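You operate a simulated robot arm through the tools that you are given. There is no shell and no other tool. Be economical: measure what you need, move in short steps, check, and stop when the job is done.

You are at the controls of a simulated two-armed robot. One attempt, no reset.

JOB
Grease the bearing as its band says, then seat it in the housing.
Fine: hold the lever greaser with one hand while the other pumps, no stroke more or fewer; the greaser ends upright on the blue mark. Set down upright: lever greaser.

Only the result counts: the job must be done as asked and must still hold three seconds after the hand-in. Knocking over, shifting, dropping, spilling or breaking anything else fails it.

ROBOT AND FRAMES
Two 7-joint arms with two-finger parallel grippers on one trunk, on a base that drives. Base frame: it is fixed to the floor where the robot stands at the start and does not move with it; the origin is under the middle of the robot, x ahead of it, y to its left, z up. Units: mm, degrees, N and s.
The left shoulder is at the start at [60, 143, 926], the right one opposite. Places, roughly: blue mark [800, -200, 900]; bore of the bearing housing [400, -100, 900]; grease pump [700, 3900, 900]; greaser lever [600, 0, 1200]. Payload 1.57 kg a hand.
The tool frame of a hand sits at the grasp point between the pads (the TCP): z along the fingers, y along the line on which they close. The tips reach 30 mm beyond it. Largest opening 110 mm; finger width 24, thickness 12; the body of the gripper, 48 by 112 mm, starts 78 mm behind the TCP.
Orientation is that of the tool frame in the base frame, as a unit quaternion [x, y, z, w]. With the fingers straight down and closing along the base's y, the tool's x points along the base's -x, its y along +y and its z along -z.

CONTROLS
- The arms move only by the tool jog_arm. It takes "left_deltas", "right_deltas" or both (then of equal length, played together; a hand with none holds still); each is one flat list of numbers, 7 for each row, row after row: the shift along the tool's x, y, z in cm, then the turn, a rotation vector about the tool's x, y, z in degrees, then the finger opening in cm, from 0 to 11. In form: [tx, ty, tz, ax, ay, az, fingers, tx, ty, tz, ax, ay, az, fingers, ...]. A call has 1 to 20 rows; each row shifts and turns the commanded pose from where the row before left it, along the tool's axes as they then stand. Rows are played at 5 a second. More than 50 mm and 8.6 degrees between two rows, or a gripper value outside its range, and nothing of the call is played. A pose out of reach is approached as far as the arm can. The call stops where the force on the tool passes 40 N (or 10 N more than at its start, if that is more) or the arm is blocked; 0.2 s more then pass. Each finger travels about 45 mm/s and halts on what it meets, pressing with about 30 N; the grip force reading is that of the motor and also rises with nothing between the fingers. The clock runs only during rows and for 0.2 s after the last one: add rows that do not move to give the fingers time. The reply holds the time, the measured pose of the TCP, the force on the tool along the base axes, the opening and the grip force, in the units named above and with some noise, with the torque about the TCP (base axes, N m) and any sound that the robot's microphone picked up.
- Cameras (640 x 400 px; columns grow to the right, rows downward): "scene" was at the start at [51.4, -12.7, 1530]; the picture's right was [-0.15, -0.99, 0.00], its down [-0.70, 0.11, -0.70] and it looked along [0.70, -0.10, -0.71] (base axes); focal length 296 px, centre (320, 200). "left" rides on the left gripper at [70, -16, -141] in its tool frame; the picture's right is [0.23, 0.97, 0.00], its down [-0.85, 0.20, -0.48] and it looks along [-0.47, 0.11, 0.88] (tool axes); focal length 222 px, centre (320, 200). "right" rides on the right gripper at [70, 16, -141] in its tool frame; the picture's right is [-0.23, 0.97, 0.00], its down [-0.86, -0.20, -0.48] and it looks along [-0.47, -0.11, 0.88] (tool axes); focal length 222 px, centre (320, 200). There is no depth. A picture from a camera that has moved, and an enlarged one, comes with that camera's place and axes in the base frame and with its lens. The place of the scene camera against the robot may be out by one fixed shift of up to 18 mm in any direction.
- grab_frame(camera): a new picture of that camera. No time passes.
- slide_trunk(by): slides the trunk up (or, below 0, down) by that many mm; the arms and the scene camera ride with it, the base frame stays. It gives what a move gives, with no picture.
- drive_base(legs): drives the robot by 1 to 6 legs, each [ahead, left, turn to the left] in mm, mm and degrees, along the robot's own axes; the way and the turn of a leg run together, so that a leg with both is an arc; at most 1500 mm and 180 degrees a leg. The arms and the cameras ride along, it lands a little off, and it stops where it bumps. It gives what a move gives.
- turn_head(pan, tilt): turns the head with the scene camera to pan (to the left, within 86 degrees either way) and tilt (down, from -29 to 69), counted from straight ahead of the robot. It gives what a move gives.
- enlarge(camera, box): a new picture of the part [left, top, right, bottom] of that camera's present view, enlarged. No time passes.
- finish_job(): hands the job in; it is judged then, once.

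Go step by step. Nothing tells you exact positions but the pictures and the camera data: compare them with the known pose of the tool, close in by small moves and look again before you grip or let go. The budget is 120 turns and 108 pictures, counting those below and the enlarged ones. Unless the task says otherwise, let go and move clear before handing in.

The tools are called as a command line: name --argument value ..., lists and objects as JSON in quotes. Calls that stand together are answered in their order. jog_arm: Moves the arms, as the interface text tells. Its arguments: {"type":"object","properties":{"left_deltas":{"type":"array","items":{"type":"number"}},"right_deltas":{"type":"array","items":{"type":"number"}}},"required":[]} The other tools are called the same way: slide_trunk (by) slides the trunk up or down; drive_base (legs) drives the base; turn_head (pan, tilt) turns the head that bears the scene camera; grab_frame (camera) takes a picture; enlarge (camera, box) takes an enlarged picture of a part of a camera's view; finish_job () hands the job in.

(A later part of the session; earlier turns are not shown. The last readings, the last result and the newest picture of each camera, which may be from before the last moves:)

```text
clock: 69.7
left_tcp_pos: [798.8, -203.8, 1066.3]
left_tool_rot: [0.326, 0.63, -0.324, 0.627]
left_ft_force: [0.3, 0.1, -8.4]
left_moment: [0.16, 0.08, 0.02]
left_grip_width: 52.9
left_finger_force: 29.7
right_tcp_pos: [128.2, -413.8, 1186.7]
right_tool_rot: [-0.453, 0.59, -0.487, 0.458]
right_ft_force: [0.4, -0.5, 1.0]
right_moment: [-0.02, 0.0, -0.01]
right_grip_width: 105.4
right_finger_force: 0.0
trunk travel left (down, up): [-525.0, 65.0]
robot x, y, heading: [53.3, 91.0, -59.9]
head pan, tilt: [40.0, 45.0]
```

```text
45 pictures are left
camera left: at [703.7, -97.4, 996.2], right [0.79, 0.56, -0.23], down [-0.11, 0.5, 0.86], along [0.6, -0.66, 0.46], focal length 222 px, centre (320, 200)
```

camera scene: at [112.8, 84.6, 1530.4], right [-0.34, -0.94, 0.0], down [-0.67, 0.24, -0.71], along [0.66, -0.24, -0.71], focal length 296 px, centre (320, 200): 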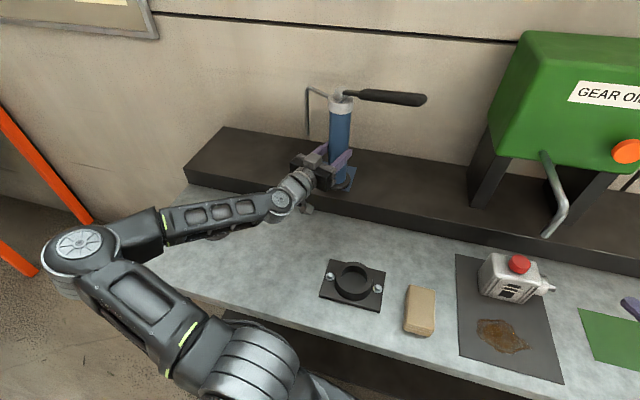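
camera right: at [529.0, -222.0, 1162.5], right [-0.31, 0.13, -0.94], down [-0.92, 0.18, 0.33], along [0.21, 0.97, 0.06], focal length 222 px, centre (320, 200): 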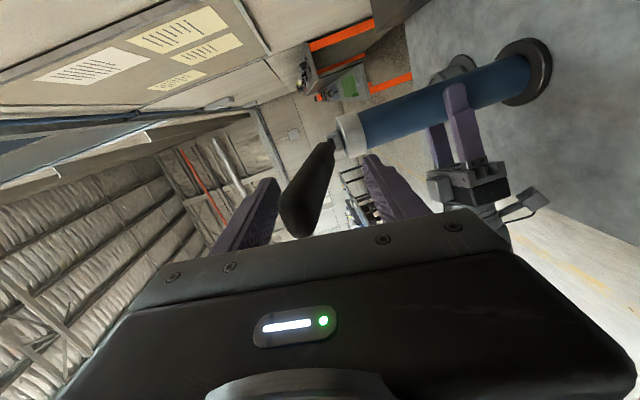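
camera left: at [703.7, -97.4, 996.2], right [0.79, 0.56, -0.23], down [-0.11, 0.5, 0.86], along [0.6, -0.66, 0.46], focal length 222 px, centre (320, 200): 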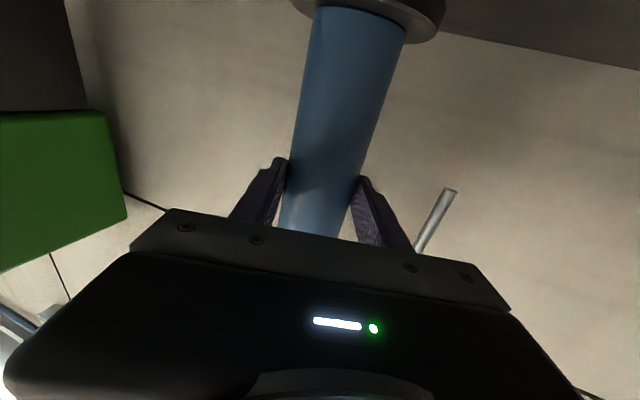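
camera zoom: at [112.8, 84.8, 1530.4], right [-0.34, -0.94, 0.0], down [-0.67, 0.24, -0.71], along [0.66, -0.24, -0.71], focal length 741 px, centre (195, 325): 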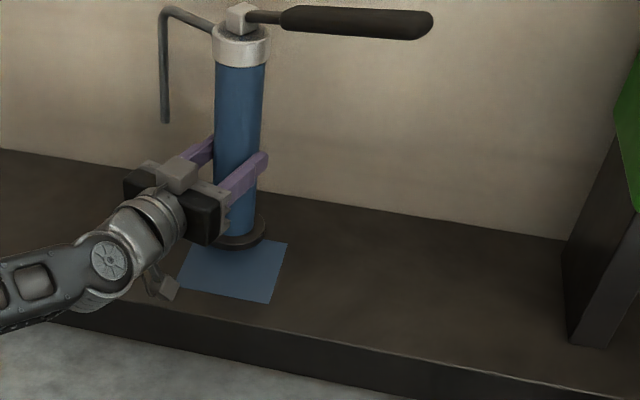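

Over the mark; I lower to just above the shelf and check the alignment directly.

jog_arm --left_deltas '[1, 0, 0, 0, 0, 0, 4, 1, 0, 0, 0, 0, 0, 4, 1, 0, 0, 0, 0, 0, 4, 0.8, 0, 0, 0, 0, 0, 4, 0, 0, 0, 0, 0, 0, 4]'

enlarge --camera "scene" --box '[290, 130, 400, 210]'

```text
clock: 70.9
left_tcp_pos: [799.5, -202.1, 1029.6]
left_tool_rot: [0.326, 0.629, -0.323, 0.627]
left_ft_force: [1.8, 0.3, 6.9]
left_moment: [-0.4, -0.09, 0.22]
left_grip_width: 52.9
left_finger_force: 24.2
right_tcp_pos: [128.2, -414.0, 1187.0]
right_tool_rot: [-0.454, 0.59, -0.487, 0.457]
right_ft_force: [-0.4, 0.5, 0.9]
right_moment: [0.02, -0.02, -0.01]
right_grip_width: 104.8
right_finger_force: 0.1
trunk travel left (down, up): [-525.0, 65.0]
robot x, y, heading: [51.5, 87.2, -59.7]
head pan, tilt: [40.0, 45.0]
```

```text
5.00 times, centred on (345, 170) of scene
camera zoom: at [111.3, 85.6, 1530.4], right [-0.34, -0.94, 0.0], down [-0.66, 0.24, -0.71], along [0.67, -0.24, -0.71], focal length 1482 px, centre (195, 350)
```

zoom: 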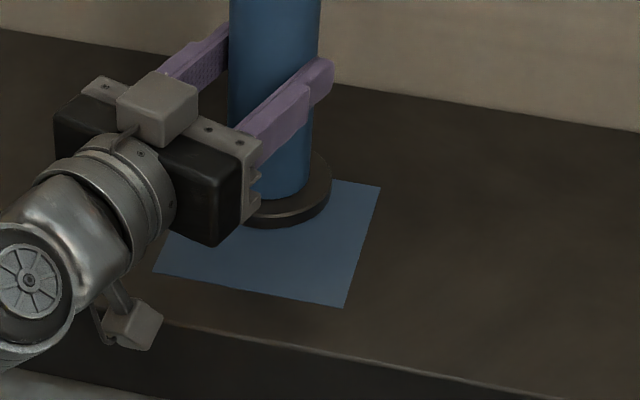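

It already touched: shelf top is about z 915, and the flange is about 40 mm too far back on the mark. I lift 20 mm, correct by (-36,+18) mm and look.

jog_arm --left_deltas '[-1, 0, 0, 0, 0, 0, 4, -1, 0, 0, 0, 0, 0, 4, 0, -0.63, -1.18, 0, 0, 0, 4, 0, -0.63, -1.18, 0, 0, 0, 4, 0, -0.63, -1.18, 0, 0, 0, 4, 0, 0, 0, 0, 0, 0, 4, 0.8, 0, 0, 0, 0, 0, 4]'

enlarge --camera "scene" --box '[290, 130, 400, 210]'

```text
clock: 72.5
left_tcp_pos: [762.0, -184.6, 1042.3]
left_tool_rot: [0.327, 0.63, -0.324, 0.625]
left_ft_force: [-0.2, -0.6, -7.9]
left_moment: [0.15, 0.05, 0.02]
left_grip_width: 52.9
left_finger_force: 30.9
right_tcp_pos: [128.2, -414.5, 1185.9]
right_tool_rot: [-0.453, 0.591, -0.486, 0.457]
right_ft_force: [-0.1, 0.5, 0.6]
right_moment: [0.01, -0.02, 0.0]
right_grip_width: 105.2
right_finger_force: 0.1
trunk travel left (down, up): [-525.0, 65.0]
robot x, y, heading: [46.5, 85.7, -59.9]
head pan, tilt: [40.0, 45.0]
```

```text
5.00 times, centred on (345, 170) of scene
camera zoom: at [113.1, 84.7, 1530.4], right [-0.34, -0.94, 0.0], down [-0.67, 0.24, -0.71], along [0.66, -0.24, -0.71], focal length 1482 px, centre (195, 350)
```

zoom: 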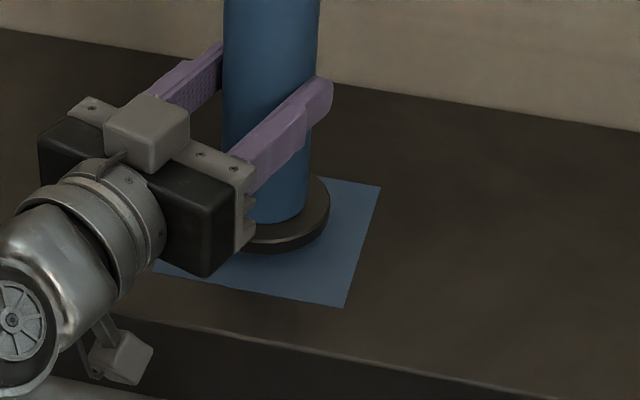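

Alignment is good within a few mm. I lower to contact.

jog_arm --left_deltas '[0.4, 0, 0, 0, 0, 0, 4, 0.3, 0, -0.1, 0, 0, 0, 4, 0.3, 0, -0.1, 0, 0, 0, 4, 0.15, 0, 0, 0, 0, 0, 4, 0, 0, 0, 0, 0, 0, 4]'

enlarge --camera "scene" --box '[290, 130, 400, 210]'

grab_frame --camera "left"

```text
clock: 73.7
left_tcp_pos: [762.0, -182.4, 1030.2]
left_tool_rot: [0.326, 0.63, -0.323, 0.626]
left_ft_force: [-0.4, -0.2, -8.3]
left_moment: [0.14, 0.09, -0.03]
left_grip_width: 52.7
left_finger_force: 30.0
right_tcp_pos: [128.2, -415.1, 1186.3]
right_tool_rot: [-0.453, 0.59, -0.486, 0.458]
right_ft_force: [-0.2, 0.0, -0.1]
right_moment: [-0.01, 0.0, -0.04]
right_grip_width: 105.2
right_finger_force: 0.0
trunk travel left (down, up): [-525.0, 65.0]
robot x, y, heading: [48.8, 89.0, -59.6]
head pan, tilt: [40.0, 45.0]
```

```text
5.00 times, centred on (345, 170) of scene
camera zoom: at [113.0, 84.7, 1530.4], right [-0.34, -0.94, 0.0], down [-0.67, 0.24, -0.71], along [0.66, -0.24, -0.71], focal length 1482 px, centre (195, 350)
```

zoom: 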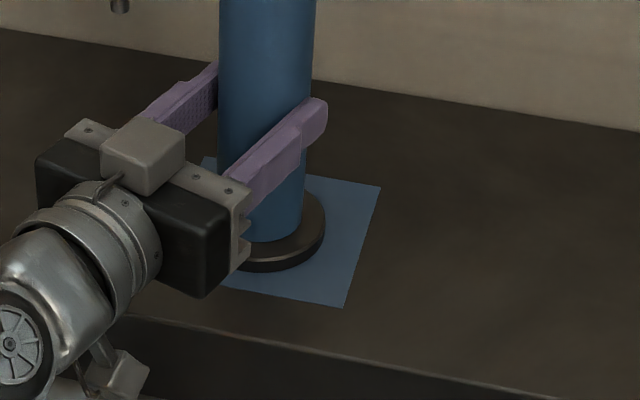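

```text
41 pictures are left
camera left: at [666.3, -74.9, 960.1], right [0.79, 0.57, -0.23], down [-0.11, 0.5, 0.86], along [0.6, -0.66, 0.46], focal length 222 px, centre (320, 200)
```

left: 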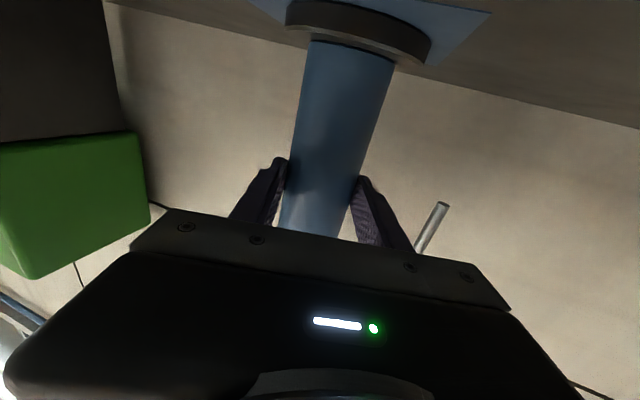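

No contact yet (the body had slid a little in the grip at the first touch). I lower in tiny steps with a few mm correction backward.

jog_arm --left_deltas '[0, 0.2, 0.35, 0, 0, 0, 4, 0.2, 0, 0, 0, 0, 0, 4, 0.2, 0, 0, 0, 0, 0, 4]'

```text
clock: 74.5
left_tcp_pos: [764.0, -183.4, 1029.4]
left_tool_rot: [0.325, 0.627, -0.324, 0.629]
left_ft_force: [0.5, 1.3, 10.2]
left_moment: [0.34, 0.5, -0.04]
left_grip_width: 52.8
left_finger_force: 30.5
right_tcp_pos: [126.6, -414.3, 1185.7]
right_tool_rot: [-0.454, 0.591, -0.487, 0.457]
right_ft_force: [-0.3, 0.1, -0.7]
right_moment: [0.03, -0.01, -0.01]
right_grip_width: 105.0
right_finger_force: 0.0
trunk travel left (down, up): [-525.0, 65.0]
robot x, y, heading: [46.7, 84.9, -59.6]
head pan, tilt: [40.0, 45.0]
```

Contact. I relieve the push slightly and check uprightness before opening.

jog_arm --left_deltas '[-0.2, 0, 0, 0, 0, 0, 4, 0, 0, 0, 0, 0, 0, 4]'

enlarge --camera "scene" --box '[270, 70, 430, 210]'

```text
clock: 75.1
left_tcp_pos: [765.0, -183.5, 1030.4]
left_tool_rot: [0.325, 0.629, -0.324, 0.628]
left_ft_force: [4.7, -1.9, 11.6]
left_moment: [-0.14, 0.17, 0.07]
left_grip_width: 52.8
left_finger_force: 29.5
right_tcp_pos: [125.7, -414.7, 1186.5]
right_tool_rot: [-0.453, 0.591, -0.487, 0.458]
right_ft_force: [1.8, -0.4, 0.4]
right_moment: [0.02, 0.01, -0.03]
right_grip_width: 104.9
right_finger_force: 0.0
trunk travel left (down, up): [-525.0, 65.0]
robot x, y, heading: [46.5, 87.9, -59.8]
head pan, tilt: [40.0, 45.0]
```

```text
2.86 times, centred on (350, 140) of scene
camera zoom: at [111.2, 85.3, 1530.6], right [-0.34, -0.94, 0.0], down [-0.66, 0.24, -0.71], along [0.67, -0.24, -0.71], focal length 847 px, centre (234, 371)
```

zoom: 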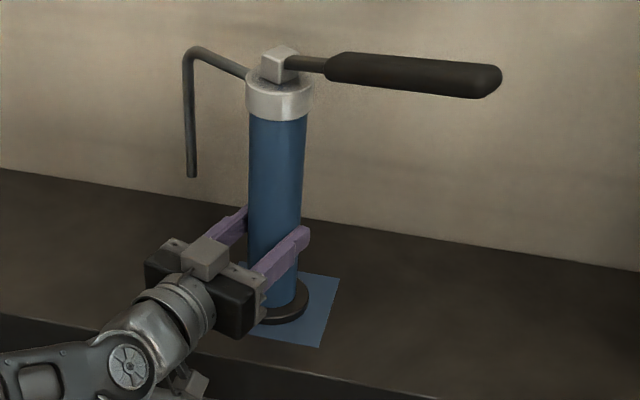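

jog_arm --left_deltas '[-0.15, 0, 0, 0, 0, 0, 4, 0, 0, 0, 0, 0, 0, 4]'

enlarge --camera "scene" --box '[290, 130, 400, 210]'

```text
clock: 75.7
left_tcp_pos: [765.0, -183.9, 1029.5]
left_tool_rot: [0.325, 0.63, -0.322, 0.627]
left_ft_force: [4.4, -4.3, 9.5]
left_moment: [-0.87, -0.35, 0.16]
left_grip_width: 52.7
left_finger_force: 29.8
right_tcp_pos: [128.1, -414.7, 1187.3]
right_tool_rot: [-0.453, 0.59, -0.487, 0.457]
right_ft_force: [0.9, 0.2, -0.5]
right_moment: [0.01, -0.01, 0.02]
right_grip_width: 105.1
right_finger_force: 0.1
trunk travel left (down, up): [-525.0, 65.0]
robot x, y, heading: [49.0, 87.2, -59.9]
head pan, tilt: [40.0, 45.0]
```

```text
5.00 times, centred on (345, 170) of scene
camera zoom: at [111.5, 84.9, 1530.5], right [-0.34, -0.94, 0.0], down [-0.66, 0.24, -0.71], along [0.67, -0.24, -0.71], focal length 1482 px, centre (195, 350)
```

zoom: 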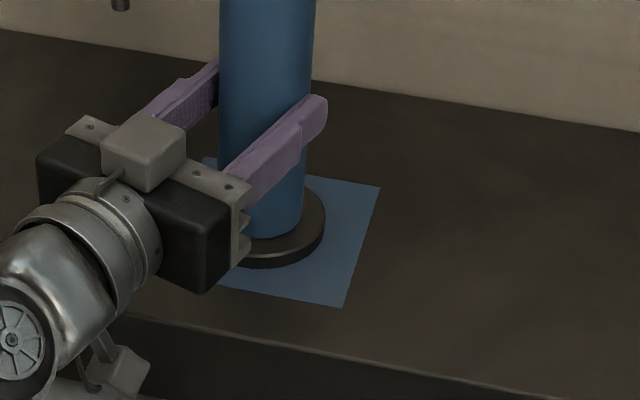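

The flange is centred on the mark and standing. I open the fingers gently.

jog_arm --left_deltas '[0, 0, 0, 0, 0, 0, 5.4, 0, 0, 0, 0, 0, 0, 5.8, 0, 0, 0, 0, 0, 0, 6.4, 0, 0, 0, 0, 0, 0, 7, 0, 0, 0, 0, 0, 0, 8, 0, 0, 0, 0, 0, 0, 9, 0, 0, 0, 0, 0, 0, 9]'

enlarge --camera "scene" --box '[270, 70, 430, 210]'

grab_frame --camera "left"

```text
clock: 77.3
left_tcp_pos: [765.0, -182.9, 1029.2]
left_tool_rot: [0.325, 0.63, -0.323, 0.627]
left_ft_force: [-0.1, -0.2, 0.4]
left_moment: [-0.02, 0.02, 0.0]
left_grip_width: 89.9
left_finger_force: 0.1
right_tcp_pos: [127.2, -414.7, 1187.5]
right_tool_rot: [-0.452, 0.591, -0.487, 0.457]
right_ft_force: [0.2, 0.2, 0.0]
right_moment: [0.01, 0.0, -0.01]
right_grip_width: 105.1
right_finger_force: 0.1
trunk travel left (down, up): [-525.0, 65.0]
robot x, y, heading: [48.2, 85.9, -59.9]
head pan, tilt: [40.0, 45.0]
```

```text
2.86 times, centred on (350, 140) of scene
camera zoom: at [111.9, 85.1, 1530.4], right [-0.34, -0.94, 0.0], down [-0.66, 0.24, -0.71], along [0.66, -0.24, -0.71], focal length 847 px, centre (234, 371)
```

zoom: 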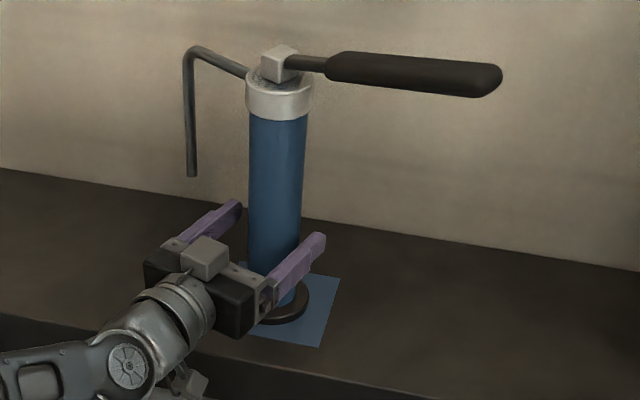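

```text
37 pictures are left
camera left: at [670.1, -76.4, 959.0], right [0.79, 0.57, -0.23], down [-0.11, 0.5, 0.86], along [0.6, -0.66, 0.46], focal length 222 px, centre (320, 200)
```

left: 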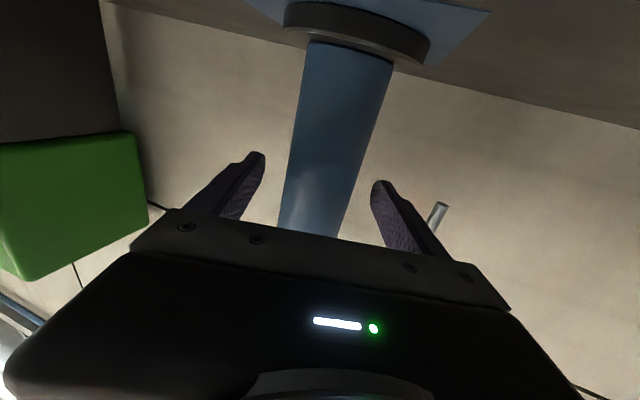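

Released and standing. I withdraw the left hand straight back, then up.

jog_arm --left_deltas '[0, 0, -2, 0, 0, 0, 9, 0, 0, -3, 0, 0, 0, 9, 0, 0, -3, 0, 0, 0, 9, 0, 0, -3, 0, 0, 0, 9, -3, 0, -2, 0, 0, 0, 9, -3, 0, -2, 0, 0, 0, 9]'

grab_frame --camera "scene"

```text
clock: 78.7
left_tcp_pos: [675.0, -64.5, 1092.6]
left_tool_rot: [0.325, 0.63, -0.323, 0.627]
left_ft_force: [0.6, -1.4, 0.7]
left_moment: [0.0, 0.01, 0.02]
left_grip_width: 90.1
left_finger_force: 0.0
right_tcp_pos: [127.0, -414.1, 1187.4]
right_tool_rot: [-0.453, 0.591, -0.487, 0.457]
right_ft_force: [0.5, 0.8, 0.4]
right_moment: [0.01, 0.02, 0.0]
right_grip_width: 105.1
right_finger_force: 0.1
trunk travel left (down, up): [-525.0, 65.0]
robot x, y, heading: [48.7, 86.4, -59.7]
head pan, tilt: [40.0, 45.0]
```

```text
36 pictures are left
camera scene: at [111.2, 85.5, 1530.4], right [-0.34, -0.94, 0.0], down [-0.66, 0.24, -0.71], along [0.67, -0.24, -0.71], focal length 296 px, centre (320, 200)
```

scene: 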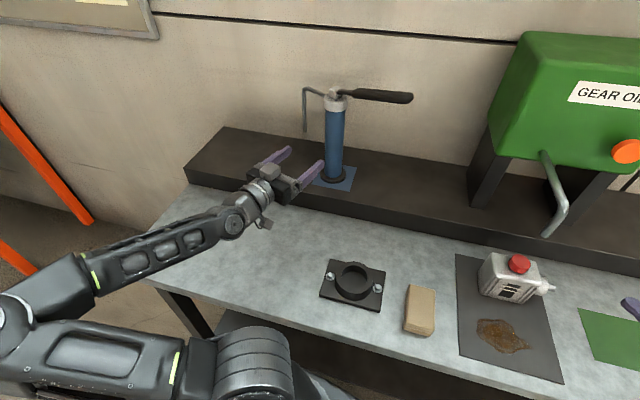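

The greaser stands on the mark. I turn the robot back to face the table squarely and turn the left hand to point down for the bearing.

drive_base --legs '[[0, 0, 15], [0, 0, 15]]'

jog_arm --left_deltas '[0, 0, 0, 0, 7.5, 0, 11, 0, 0, 0, 0, 7.5, 0, 11, 0, 0, 0, 0, 7.5, 0, 11, 0, 0, 0, 0, 7.5, 0, 11, 0, 0, 0, 0, 7.5, 0, 11, 0, 0, 0, 0, 7.5, 0, 11, 0, 0, 0, 0, 7.5, 0, 11, 0, 0, 0, 0, 7.5, 0, 11, 0, 0, 0, 0, 7.5, 0, 11, 0, 0, 0, 0, 7.5, 0, 11, 0, 0, 0, 0, 7.5, 0, 11, 0, 0, 0, 0, 7.5, 0, 11]'

grab_frame --camera "left"

grab_frame --camera "scene"

```text
clock: 80.9
left_tcp_pos: [668.0, 272.8, 1093.1]
left_tool_rot: [0.15, 0.693, -0.149, 0.689]
left_ft_force: [0.2, -0.7, -0.5]
left_moment: [-0.01, -0.02, -0.03]
left_grip_width: 90.0
left_finger_force: 0.1
right_tcp_pos: [367.8, -307.5, 1187.1]
right_tool_rot: [0.591, -0.452, 0.351, -0.568]
right_ft_force: [0.2, -0.6, -1.0]
right_moment: [0.0, 0.0, -0.01]
right_grip_width: 105.1
right_finger_force: 0.0
trunk travel left (down, up): [-525.0, 65.0]
robot x, y, heading: [46.1, 87.9, -30.0]
head pan, tilt: [40.0, 45.0]
```

```text
clock: 83.5
left_tcp_pos: [668.5, 269.8, 1093.7]
left_tool_rot: [0.213, 0.977, 0.002, -0.003]
left_ft_force: [0.5, 0.0, 0.1]
left_moment: [0.03, 0.01, -0.03]
left_grip_width: 109.9
left_finger_force: 0.0
right_tcp_pos: [368.5, -308.8, 1184.9]
right_tool_rot: [0.59, -0.453, 0.351, -0.569]
right_ft_force: [0.3, -0.3, -0.3]
right_moment: [0.02, 0.0, 0.05]
right_grip_width: 105.2
right_finger_force: 0.1
trunk travel left (down, up): [-525.0, 65.0]
robot x, y, heading: [47.4, 85.4, -30.0]
head pan, tilt: [40.0, 45.0]
```

```text
35 pictures are left
camera left: at [600.1, 282.5, 1233.5], right [0.2, 0.98, 0.0], down [0.86, -0.18, 0.47], along [0.46, -0.09, -0.88], focal length 222 px, centre (320, 200)
```

left: 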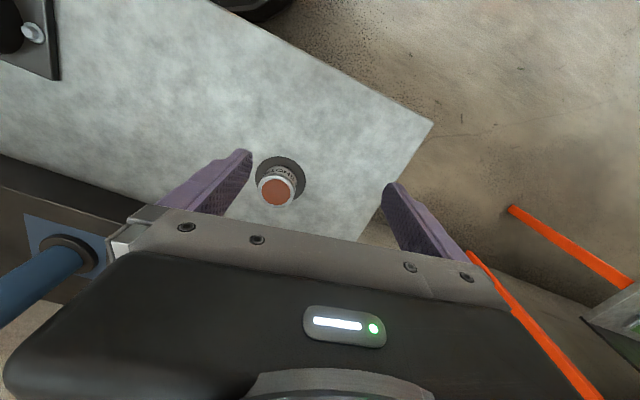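

```text
34 pictures are left
camera scene: at [105.3, 114.1, 1530.4], right [0.18, -0.98, 0.0], down [-0.7, -0.12, -0.71], along [0.7, 0.13, -0.71], focal length 296 px, centre (320, 200)
```

scene: 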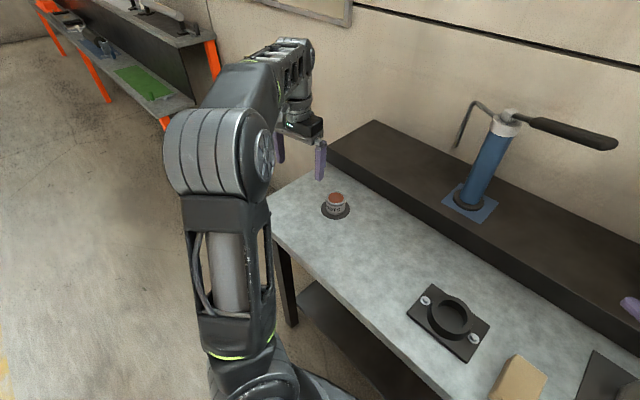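

Bearing triangulates to (744,181), top about z 907. I move above it and descend partway.

jog_arm --left_deltas '[-2.1, -0.97, 1.86, 0, 0, 0, 11, -2.1, -0.97, 1.86, 0, 0, 0, 11, -2.1, -0.97, 1.86, 0, 0, 0, 11, -2.1, -0.97, 1.86, 0, 0, 0, 11, -2.1, -0.97, 1.86, 0, 0, 0, 11, 0, 0, 0, 0, 0, 0, 11]'

grab_frame --camera "left"

enlarge --camera "scene" --box '[270, 120, 400, 240]'

```text
clock: 84.9
left_tcp_pos: [745.1, 184.6, 998.0]
left_tool_rot: [0.212, 0.977, 0.001, -0.002]
left_ft_force: [-0.5, -1.0, -0.6]
left_moment: [0.0, 0.01, 0.0]
left_grip_width: 110.1
left_finger_force: 0.2
right_tcp_pos: [369.0, -307.0, 1187.0]
right_tool_rot: [0.591, -0.452, 0.352, -0.568]
right_ft_force: [0.0, 0.3, 0.0]
right_moment: [0.0, 0.01, 0.04]
right_grip_width: 105.0
right_finger_force: 0.1
trunk travel left (down, up): [-525.0, 65.0]
robot x, y, heading: [51.2, 84.5, -29.7]
head pan, tilt: [40.0, 45.0]
```

```text
33 pictures are left
camera left: at [675.4, 197.8, 1139.5], right [0.2, 0.98, 0.0], down [0.86, -0.17, 0.47], along [0.47, -0.09, -0.88], focal length 222 px, centre (320, 200)
```

left: 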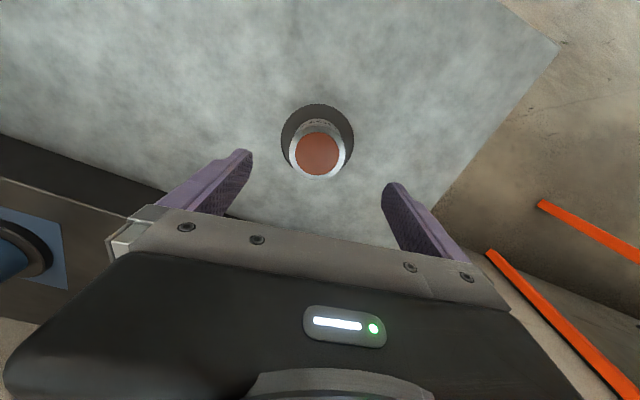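

```text
3.33 times, centred on (335, 180) of scene
camera zoom: at [104.1, 116.4, 1530.5], right [0.18, -0.98, 0.0], down [-0.7, -0.13, -0.71], along [0.7, 0.12, -0.71], focal length 988 px, centre (270, 267)
```

zoom: 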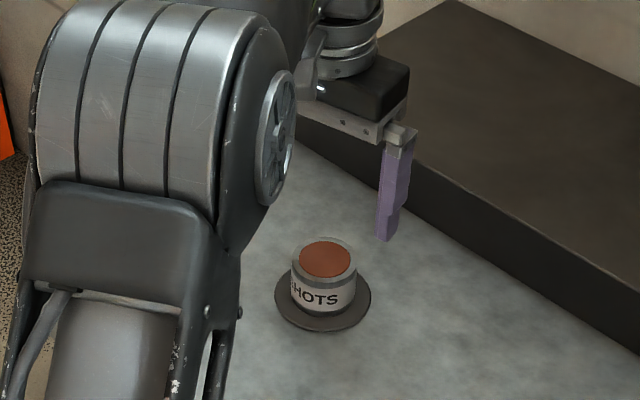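

jog_arm --left_deltas '[0.2, -0.2, 2, 0, 0, 0, 11, 0.2, -0.1, 2, 0, 0, 0, 11, 0, 0, 1.5, 0, 0, 0, 11, 0, 0, 0, 0, 0, 0, 11]'

grab_frame --camera "left"

enlarge --camera "scene" --box '[300, 150, 400, 240]'

```text
clock: 85.9
left_tcp_pos: [739.7, 183.5, 944.2]
left_tool_rot: [0.212, 0.977, 0.002, -0.001]
left_ft_force: [0.2, 0.4, 0.8]
left_moment: [0.0, 0.03, -0.02]
left_grip_width: 109.9
left_finger_force: 0.0
right_tcp_pos: [369.7, -307.1, 1186.2]
right_tool_rot: [0.59, -0.453, 0.352, -0.568]
right_ft_force: [0.1, -0.9, -0.1]
right_moment: [-0.01, -0.02, -0.02]
right_grip_width: 105.1
right_finger_force: 0.0
trunk travel left (down, up): [-525.0, 65.0]
robot x, y, heading: [51.0, 88.9, -29.8]
head pan, tilt: [40.0, 45.0]
```

```text
31 pictures are left
camera left: at [669.6, 196.8, 1084.7], right [0.2, 0.98, 0.0], down [0.86, -0.17, 0.47], along [0.47, -0.09, -0.88], focal length 222 px, centre (320, 200)
```

left: 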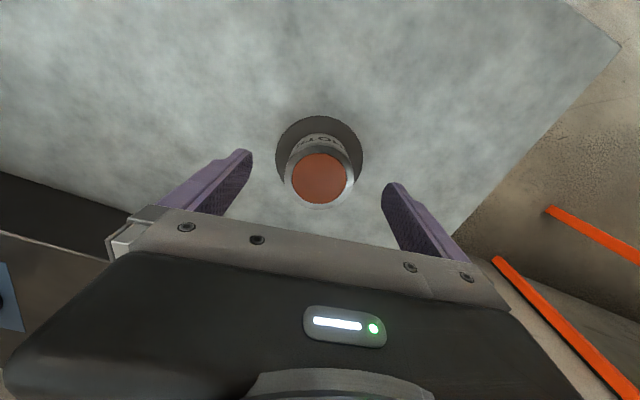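

```text
4.44 times, centred on (350, 195) of scene
camera zoom: at [104.5, 116.1, 1530.4], right [0.18, -0.98, 0.0], down [-0.7, -0.12, -0.71], along [0.7, 0.13, -0.71], focal length 1317 px, centre (187, 222)
```

zoom: 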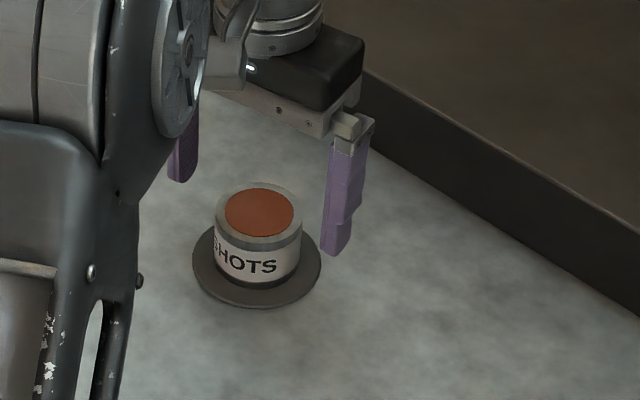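

Centred over the bearing (740,183), top about z 912. I descend so the tips take the upper half, and close gently.

jog_arm --left_deltas '[0, 0, 1.3, 0, 0, 0, 11, 0, 0, 1.3, 0, 0, 0, 11, 0, 0, 0, 0, 0, 0, 8, 0, 0, 0, 0, 0, 0, 7, 0, 0, 0, 0, 0, 0, 6.4, 0, 0, 0, 0, 0, 0, 5.9, 0, 0, 0, 0, 0, 0, 5, 0, 0, 0, 0, 0, 0, 4.5, 0, 0, 0, 0, 0, 0, 4.5]'

grab_frame --camera "left"

```text
clock: 87.9
left_tcp_pos: [739.7, 181.3, 917.5]
left_tool_rot: [0.212, 0.977, 0.001, -0.003]
left_ft_force: [0.5, 0.4, 0.1]
left_moment: [0.03, -0.03, 0.01]
left_grip_width: 58.7
left_finger_force: 29.6
right_tcp_pos: [368.8, -307.7, 1186.0]
right_tool_rot: [0.591, -0.453, 0.351, -0.568]
right_ft_force: [-0.5, -0.4, -0.3]
right_moment: [0.0, 0.03, -0.01]
right_grip_width: 105.2
right_finger_force: 0.1
trunk travel left (down, up): [-525.0, 65.0]
robot x, y, heading: [48.1, 87.5, -29.7]
head pan, tilt: [40.0, 45.0]
```

```text
29 pictures are left
camera left: at [669.7, 195.7, 1058.9], right [0.2, 0.98, 0.0], down [0.86, -0.17, 0.47], along [0.47, -0.09, -0.88], focal length 222 px, centre (320, 200)
```

left: 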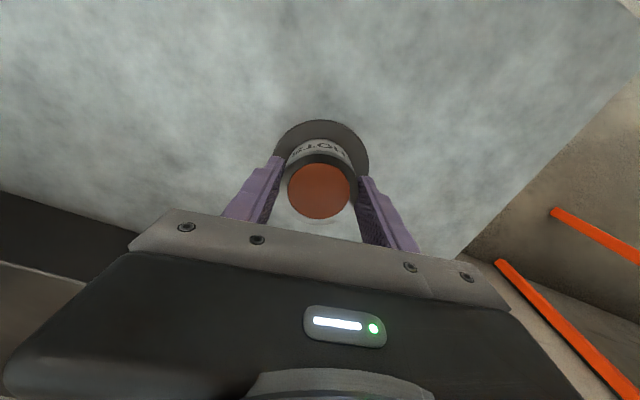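

Gripped at 58.7 mm. I lift 90 mm and check that it comes off its plate.

jog_arm --left_deltas '[0, 0, -1, 0, 0, 0, 4.5, 0, 0, -2, 0, 0, 0, 4.5, 0, 0, -3, 0, 0, 0, 4.5, 0, 0, -3, 0, 0, 0, 4.5, 0, 0, 0, 0, 0, 0, 4.5]'

grab_frame --camera "left"

grab_frame --camera "scene"

```text
clock: 89.1
left_tcp_pos: [739.6, 181.5, 1005.9]
left_tool_rot: [0.212, 0.977, 0.001, -0.002]
left_ft_force: [0.0, -0.3, -3.1]
left_moment: [0.01, -0.01, -0.03]
left_grip_width: 58.8
left_finger_force: 29.8
right_tcp_pos: [368.4, -306.6, 1186.3]
right_tool_rot: [0.591, -0.452, 0.352, -0.568]
right_ft_force: [0.1, -0.1, -0.2]
right_moment: [0.02, 0.02, 0.01]
right_grip_width: 105.3
right_finger_force: 0.0
trunk travel left (down, up): [-525.0, 65.0]
robot x, y, heading: [47.8, 84.9, -29.8]
head pan, tilt: [40.0, 45.0]
```

```text
28 pictures are left
camera left: at [670.6, 195.2, 1146.5], right [0.2, 0.98, 0.0], down [0.86, -0.17, 0.47], along [0.46, -0.09, -0.88], focal length 222 px, centre (320, 200)
```

left: 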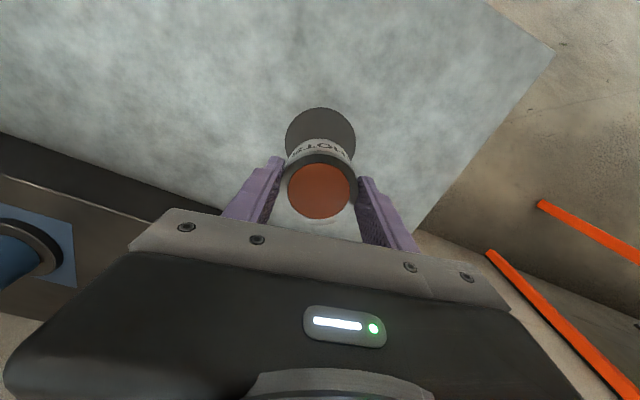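

```text
27 pictures are left
camera scene: at [105.1, 116.2, 1530.4], right [0.18, -0.98, 0.0], down [-0.7, -0.13, -0.71], along [0.7, 0.13, -0.71], focal length 296 px, centre (320, 200)
```

scene: 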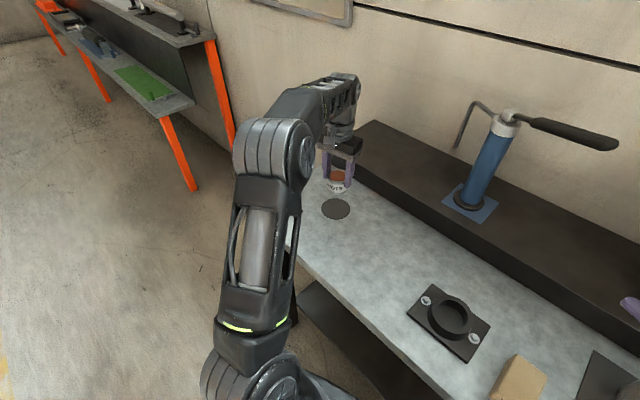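

The bearing is free of its plate. Housing estimated at about (430,-108). I carry the bearing over there at height.

jog_arm --left_deltas '[1.6, -3.9, 0, 0, 0, 0, 4.5, 1.6, -3.9, 0, 0, 0, 0, 4.5, 1.6, -3.9, 0, 0, 0, 0, 4.5, 1.6, -3.9, 0, 0, 0, 0, 4.5, 1.6, -3.9, 0, 0, 0, 0, 4.5, 1.6, -3.9, 0, 0, 0, 0, 4.5, 1.6, -3.9, 0, 0, 0, 0, 4.5, 1.6, -3.9, 0, 0, 0, 0, 4.5, 1.6, -3.9, 0, 0, 0, 0, 4.5, 0.8, -3.5, 0, 0, 0, 0, 4.5, 0, 0, 0, 0, 0, 0, 4.5]'

turn_head --pan 10 --tilt 60

grab_frame --camera "left"

grab_frame --camera "scene"

```text
clock: 91.5
left_tcp_pos: [438.5, -106.9, 1007.3]
left_tool_rot: [0.212, 0.977, 0.002, -0.003]
left_ft_force: [0.3, 0.0, -2.9]
left_moment: [-0.02, 0.03, 0.02]
left_grip_width: 58.8
left_finger_force: 30.0
right_tcp_pos: [368.5, -307.4, 1186.5]
right_tool_rot: [0.591, -0.452, 0.351, -0.568]
right_ft_force: [-0.7, 0.0, 0.3]
right_moment: [0.02, -0.02, -0.01]
right_grip_width: 105.1
right_finger_force: 0.1
trunk travel left (down, up): [-525.0, 65.0]
robot x, y, heading: [46.6, 88.7, -29.7]
head pan, tilt: [40.0, 45.0]
```

```text
clock: 92.5
left_tcp_pos: [439.4, -107.9, 1008.7]
left_tool_rot: [0.212, 0.977, 0.001, -0.003]
left_ft_force: [0.7, 0.4, -2.8]
left_moment: [0.02, 0.0, 0.0]
left_grip_width: 59.2
left_finger_force: 30.2
right_tcp_pos: [368.9, -308.1, 1186.2]
right_tool_rot: [0.591, -0.452, 0.352, -0.568]
right_ft_force: [0.0, -0.5, -0.7]
right_moment: [0.02, 0.04, -0.05]
right_grip_width: 104.9
right_finger_force: 0.1
trunk travel left (down, up): [-525.0, 65.0]
robot x, y, heading: [45.6, 87.0, -29.7]
head pan, tilt: [10.0, 60.0]
```

```text
26 pictures are left
camera left: at [369.2, -93.7, 1148.2], right [0.2, 0.98, 0.0], down [0.86, -0.17, 0.47], along [0.47, -0.09, -0.88], focal length 222 px, centre (320, 200)
```

left: 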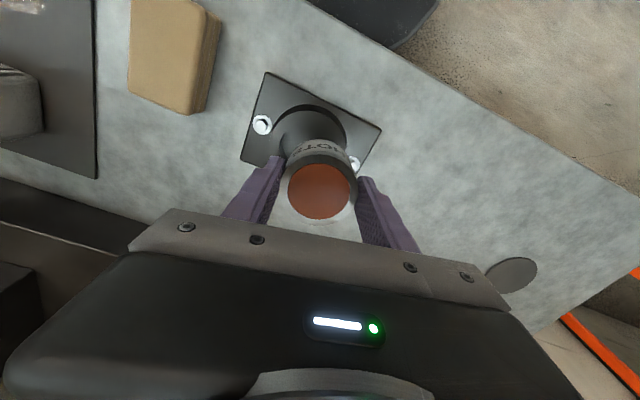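

```text
25 pictures are left
camera scene: at [87.4, 79.0, 1511.0], right [-0.34, -0.94, 0.0], down [-0.81, 0.29, -0.5], along [0.47, -0.17, -0.87], focal length 296 px, centre (320, 200)
```

scene: 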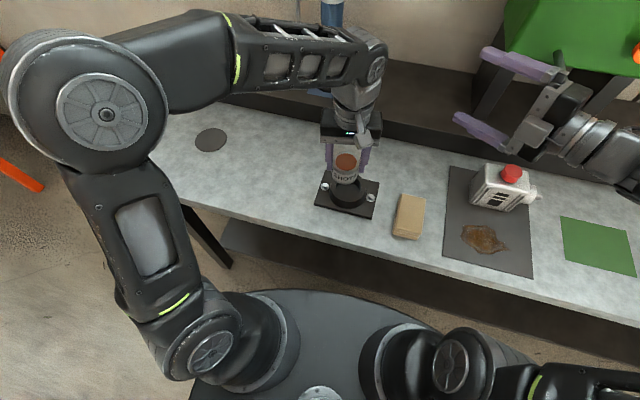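

enlarge --camera "left" --box '[230, 65, 390, 225]'

enlarge --camera "scene" --box '[300, 130, 400, 230]'

```text
2.50 times, centred on (310, 145) of left
camera zoom: at [369.2, -93.7, 1148.2], right [0.2, 0.98, 0.0], down [0.86, -0.17, 0.47], along [0.47, -0.09, -0.88], focal length 555 px, centre (345, 338)
```

zoom: 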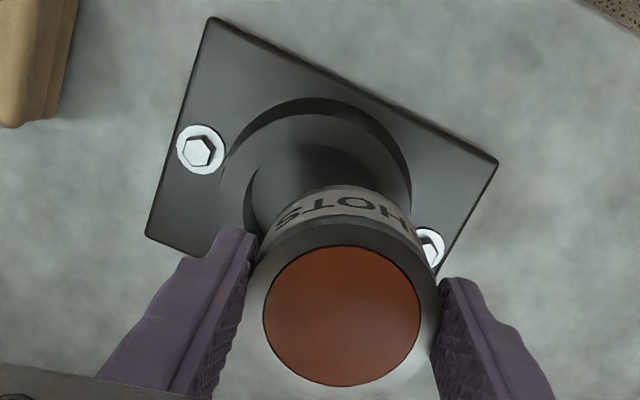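

```text
4.00 times, centred on (350, 180) of scene
camera zoom: at [87.4, 79.0, 1511.0], right [-0.34, -0.94, 0.0], down [-0.81, 0.29, -0.5], along [0.47, -0.17, -0.87], focal length 1185 px, centre (200, 280)
```

zoom: 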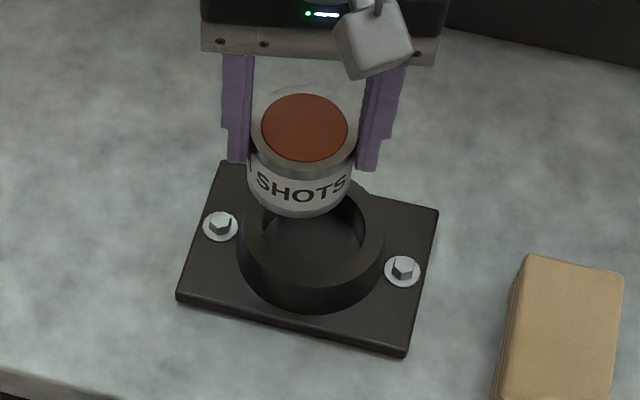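

Housing centre from both cameras: about (436,-121). I shift 14 mm and lower to just above the ring.

jog_arm --left_deltas '[-0.33, -1.37, 0, 0, 0, 0, 4.5, 0, 0, 1.5, 0, 0, 0, 4.5, 0, 0, 1.5, 0, 0, 0, 4.5, 0, 0, 1.0, 0, 0, 0, 4.5, 0, 0, 0, 0, 0, 0, 4.5]'

enlarge --camera "left" --box '[230, 65, 390, 225]'

enlarge --camera "scene" --box '[300, 130, 400, 230]'

```text
clock: 93.7
left_tcp_pos: [438.4, -118.4, 967.9]
left_tool_rot: [0.212, 0.977, 0.001, -0.003]
left_ft_force: [-0.6, 0.2, -3.6]
left_moment: [0.04, -0.02, 0.03]
left_grip_width: 58.8
left_finger_force: 30.1
right_tcp_pos: [368.3, -306.7, 1187.1]
right_tool_rot: [0.59, -0.453, 0.352, -0.568]
right_ft_force: [-0.3, -0.3, -0.4]
right_moment: [0.01, 0.0, -0.01]
right_grip_width: 105.5
right_finger_force: 0.0
trunk travel left (down, up): [-525.0, 65.0]
robot x, y, heading: [51.2, 88.1, -29.9]
head pan, tilt: [10.0, 60.0]
```

```text
2.50 times, centred on (310, 145) of left
camera zoom: at [369.1, -105.5, 1108.8], right [0.2, 0.98, 0.0], down [0.86, -0.17, 0.47], along [0.47, -0.09, -0.88], focal length 555 px, centre (345, 338)
```

zoom: 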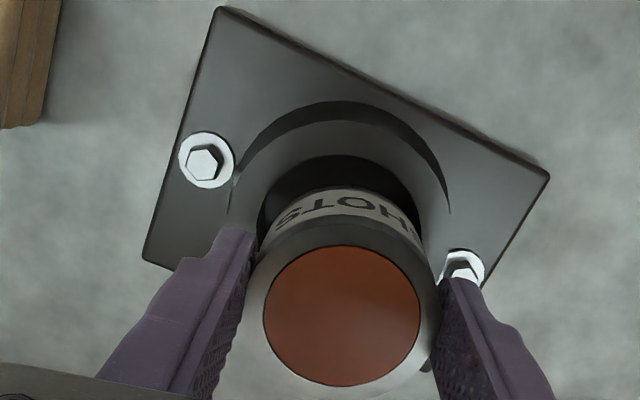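

```text
4.00 times, centred on (350, 180) of scene
camera zoom: at [87.3, 78.9, 1511.0], right [-0.34, -0.94, 0.0], down [-0.81, 0.29, -0.5], along [0.47, -0.17, -0.87], focal length 1185 px, centre (200, 280)
```

zoom: 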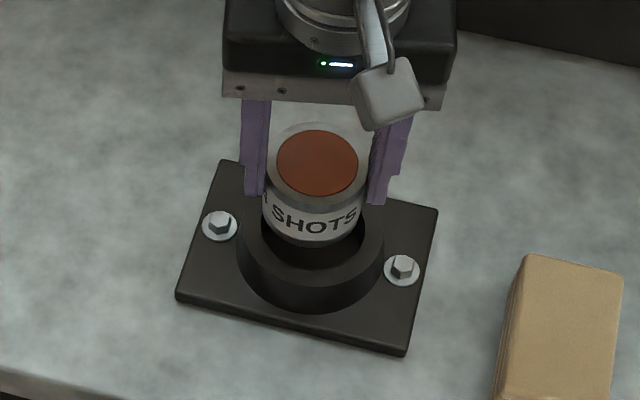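

The bearing is about 5 mm too far forward relative to the bore. I correct and lower a little more.

jog_arm --left_deltas '[0.4, -0.1, 0, 0, 0, 0, 4.5, 0, 0, 0.8, 0, 0, 0, 4.5, 0, 0, 0, 0, 0, 0, 4.5]'

enlarge --camera "left" --box '[250, 85, 390, 215]'

enlarge --camera "scene" --box '[315, 150, 385, 215]'

```text
clock: 94.5
left_tcp_pos: [434.1, -117.7, 959.5]
left_tool_rot: [0.212, 0.977, 0.002, -0.002]
left_ft_force: [0.5, 0.1, -2.8]
left_moment: [0.0, 0.03, 0.02]
left_grip_width: 59.2
left_finger_force: 30.2
right_tcp_pos: [368.5, -306.8, 1186.7]
right_tool_rot: [0.591, -0.452, 0.351, -0.568]
right_ft_force: [-0.4, 0.9, 0.7]
right_moment: [-0.02, 0.0, -0.01]
right_grip_width: 105.0
right_finger_force: 0.0
trunk travel left (down, up): [-525.0, 65.0]
robot x, y, heading: [46.7, 87.5, -30.0]
head pan, tilt: [10.0, 60.0]
```

```text
3.08 times, centred on (320, 150) of left
camera zoom: at [364.3, -104.7, 1100.3], right [0.2, 0.98, 0.0], down [0.86, -0.17, 0.47], along [0.47, -0.09, -0.88], focal length 684 px, centre (320, 354)
```

zoom: 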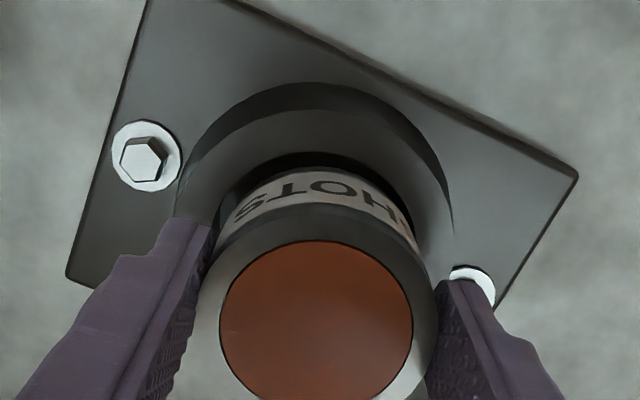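

```text
6.15 times, centred on (350, 182) of scene
camera zoom: at [87.3, 79.1, 1511.0], right [-0.34, -0.94, 0.0], down [-0.81, 0.29, -0.5], along [0.47, -0.17, -0.87], focal length 1824 px, centre (135, 308)
```

zoom: 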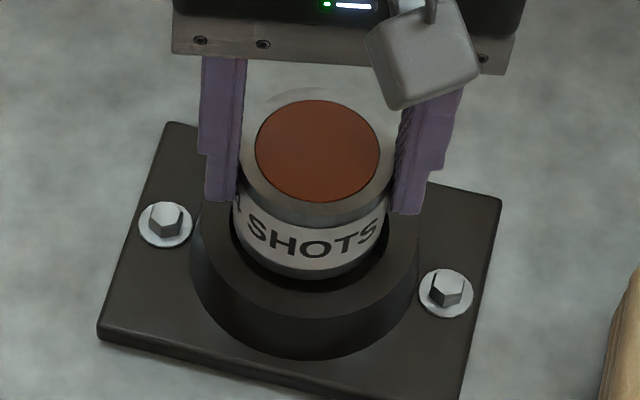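

Nearly concentric. I nudge 1 mm and lower slowly, watching force.

jog_arm --left_deltas '[0, -0.1, 0, 0, 0, 0, 4.5, 0, 0, 0.4, 0, 0, 0, 4.5, 0, 0, 0.4, 0, 0, 0, 4.5, 0, 0, 0.3, 0, 0, 0, 4.5]'

enlarge --camera "scene" --box '[315, 150, 385, 215]'

```text
clock: 95.5
left_tcp_pos: [434.9, -120.0, 946.5]
left_tool_rot: [0.212, 0.977, 0.002, -0.004]
left_ft_force: [-0.3, -1.8, -2.5]
left_moment: [-0.1, 0.03, 0.0]
left_grip_width: 58.9
left_finger_force: 30.0
right_tcp_pos: [369.6, -309.9, 1186.6]
right_tool_rot: [0.591, -0.452, 0.351, -0.568]
right_ft_force: [-0.6, -0.3, 0.1]
right_moment: [-0.01, -0.07, 0.07]
right_grip_width: 105.1
right_finger_force: 0.1
trunk travel left (down, up): [-525.0, 65.0]
robot x, y, heading: [45.4, 83.9, -29.7]
head pan, tilt: [10.0, 60.0]
```

```text
6.15 times, centred on (350, 182) of scene
camera zoom: at [88.4, 77.2, 1510.6], right [-0.34, -0.94, 0.0], down [-0.82, 0.29, -0.5], along [0.47, -0.17, -0.87], focal length 1824 px, centre (135, 308)
```

zoom: 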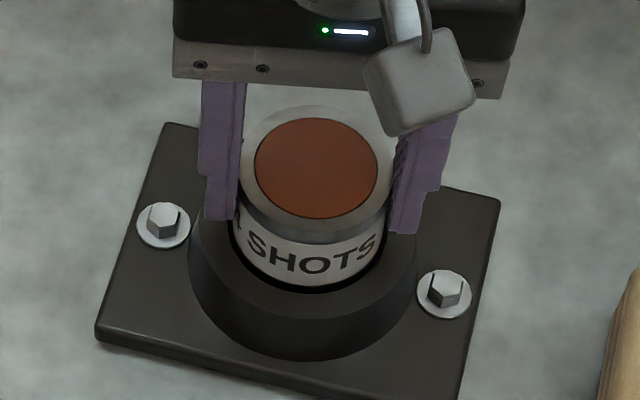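

The bearing is entering the bore with a slight side push; I ease 1 mm to the right and lower further.

jog_arm --left_deltas '[0, -0.1, 0, 0, 0, 0, 4.5, 0, 0, 0.3, 0, 0, 0, 4.5, 0, 0, 0.3, 0, 0, 0, 4.5, 0, 0, 0, 0, 0, 0, 4.5]'

```text
clock: 96.5
left_tcp_pos: [433.0, -120.0, 942.1]
left_tool_rot: [0.212, 0.977, 0.002, -0.002]
left_ft_force: [3.0, 2.2, -1.1]
left_moment: [0.09, -0.14, -0.01]
left_grip_width: 59.2
left_finger_force: 29.8
right_tcp_pos: [369.0, -307.6, 1186.3]
right_tool_rot: [0.591, -0.452, 0.352, -0.568]
right_ft_force: [-0.1, -0.1, -0.2]
right_moment: [0.0, 0.02, 0.0]
right_grip_width: 105.0
right_finger_force: 0.1
trunk travel left (down, up): [-525.0, 65.0]
robot x, y, heading: [48.4, 84.5, -29.8]
head pan, tilt: [10.0, 60.0]
```

jog_arm --left_deltas '[-0.08, 0.08, 0, 0, 0, 0, 4.5, 0, 0, 0.3, 0, 0, 0, 4.5, 0, 0, 0.3, 0, 0, 0, 4.5, 0, 0, 0, 0, 0, 0, 4.5]'

enlarge --camera "scene" --box '[315, 150, 385, 215]'

```text
clock: 97.5
left_tcp_pos: [433.2, -120.4, 937.7]
left_tool_rot: [0.212, 0.977, 0.001, -0.002]
left_ft_force: [-2.1, 0.4, -2.6]
left_moment: [0.02, 0.08, -0.04]
left_grip_width: 58.8
left_finger_force: 29.5
right_tcp_pos: [369.4, -307.7, 1185.8]
right_tool_rot: [0.59, -0.453, 0.351, -0.569]
right_ft_force: [-0.3, -0.1, 0.0]
right_moment: [0.01, 0.01, 0.01]
right_grip_width: 105.1
right_finger_force: 0.0
trunk travel left (down, up): [-525.0, 65.0]
robot x, y, heading: [52.1, 88.1, -29.8]
head pan, tilt: [10.0, 60.0]
```

```text
6.15 times, centred on (350, 182) of scene
camera zoom: at [87.0, 79.0, 1511.0], right [-0.34, -0.94, 0.0], down [-0.81, 0.29, -0.5], along [0.47, -0.17, -0.87], focal length 1824 px, centre (135, 308)
```

zoom: 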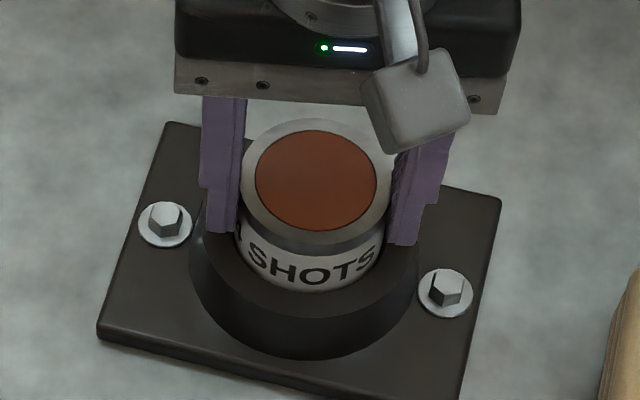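

It slides in. I continue down until something resists.

jog_arm --left_deltas '[0, 0, 0.3, 0, 0, 0, 4.5, 0, 0, 0.3, 0, 0, 0, 4.5, 0, 0, 0.2, 0, 0, 0, 4.5, 0, 0, 0, 0, 0, 0, 4.5]'

enlarge --camera "scene" --box '[315, 150, 385, 215]'

```text
clock: 98.5
left_tcp_pos: [432.8, -119.3, 930.1]
left_tool_rot: [0.212, 0.977, 0.0, -0.002]
left_ft_force: [-3.7, 3.1, 6.8]
left_moment: [-0.19, 0.13, 0.0]
left_grip_width: 58.9
left_finger_force: 29.7
right_tcp_pos: [367.4, -307.7, 1186.5]
right_tool_rot: [0.591, -0.453, 0.351, -0.568]
right_ft_force: [0.5, 0.0, 0.1]
right_moment: [0.02, 0.0, 0.02]
right_grip_width: 105.1
right_finger_force: 0.1
trunk travel left (down, up): [-525.0, 65.0]
robot x, y, heading: [50.5, 88.4, -29.7]
head pan, tilt: [10.0, 60.0]
```

```text
6.15 times, centred on (350, 182) of scene
camera zoom: at [86.3, 79.8, 1511.1], right [-0.34, -0.94, 0.0], down [-0.81, 0.29, -0.5], along [0.47, -0.17, -0.87], focal length 1824 px, centre (135, 308)
```

zoom: 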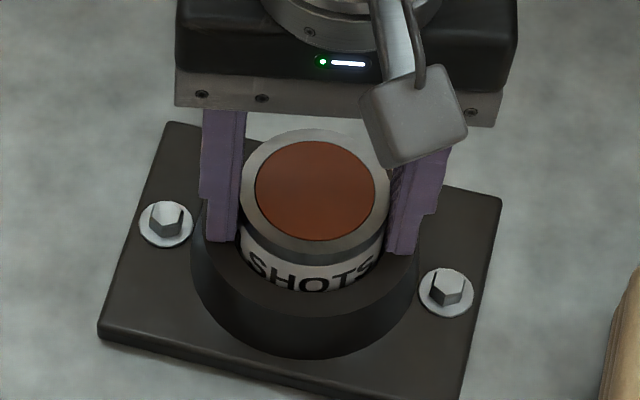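

The fingertips now rest on the ring (z≈900), the bearing about 20 mm in. I relieve slightly and release so it can drop.

jog_arm --left_deltas '[0, 0, -0.2, 0, 0, 0, 4.5, 0, 0, 0, 0, 0, 0, 5.5, 0, 0, 0, 0, 0, 0, 6.2, 0, 0, 0, 0, 0, 0, 7, 0, 0, 0, 0, 0, 0, 9, 0, 0, 0, 0, 0, 0, 9]'

enlarge --camera "scene" --box '[315, 150, 385, 215]'

```text
clock: 99.8
left_tcp_pos: [434.8, -120.3, 931.2]
left_tool_rot: [0.211, 0.977, 0.001, -0.002]
left_ft_force: [0.0, -0.5, 0.4]
left_moment: [-0.01, -0.03, 0.0]
left_grip_width: 89.7
left_finger_force: 0.1
right_tcp_pos: [369.2, -307.5, 1186.6]
right_tool_rot: [0.59, -0.452, 0.352, -0.568]
right_ft_force: [-0.5, 0.7, -0.4]
right_moment: [0.0, 0.0, 0.0]
right_grip_width: 104.9
right_finger_force: 0.0
trunk travel left (down, up): [-525.0, 65.0]
robot x, y, heading: [48.8, 82.3, -30.0]
head pan, tilt: [10.0, 60.0]
```

```text
6.15 times, centred on (350, 182) of scene
camera zoom: at [87.2, 79.1, 1511.0], right [-0.34, -0.94, 0.0], down [-0.81, 0.29, -0.5], along [0.47, -0.17, -0.87], focal length 1824 px, centre (135, 308)
```

zoom: 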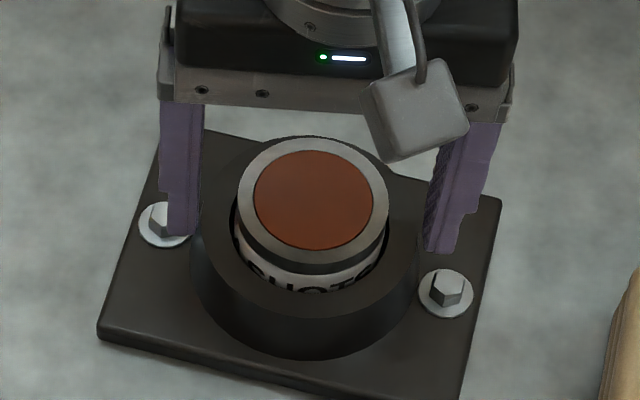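

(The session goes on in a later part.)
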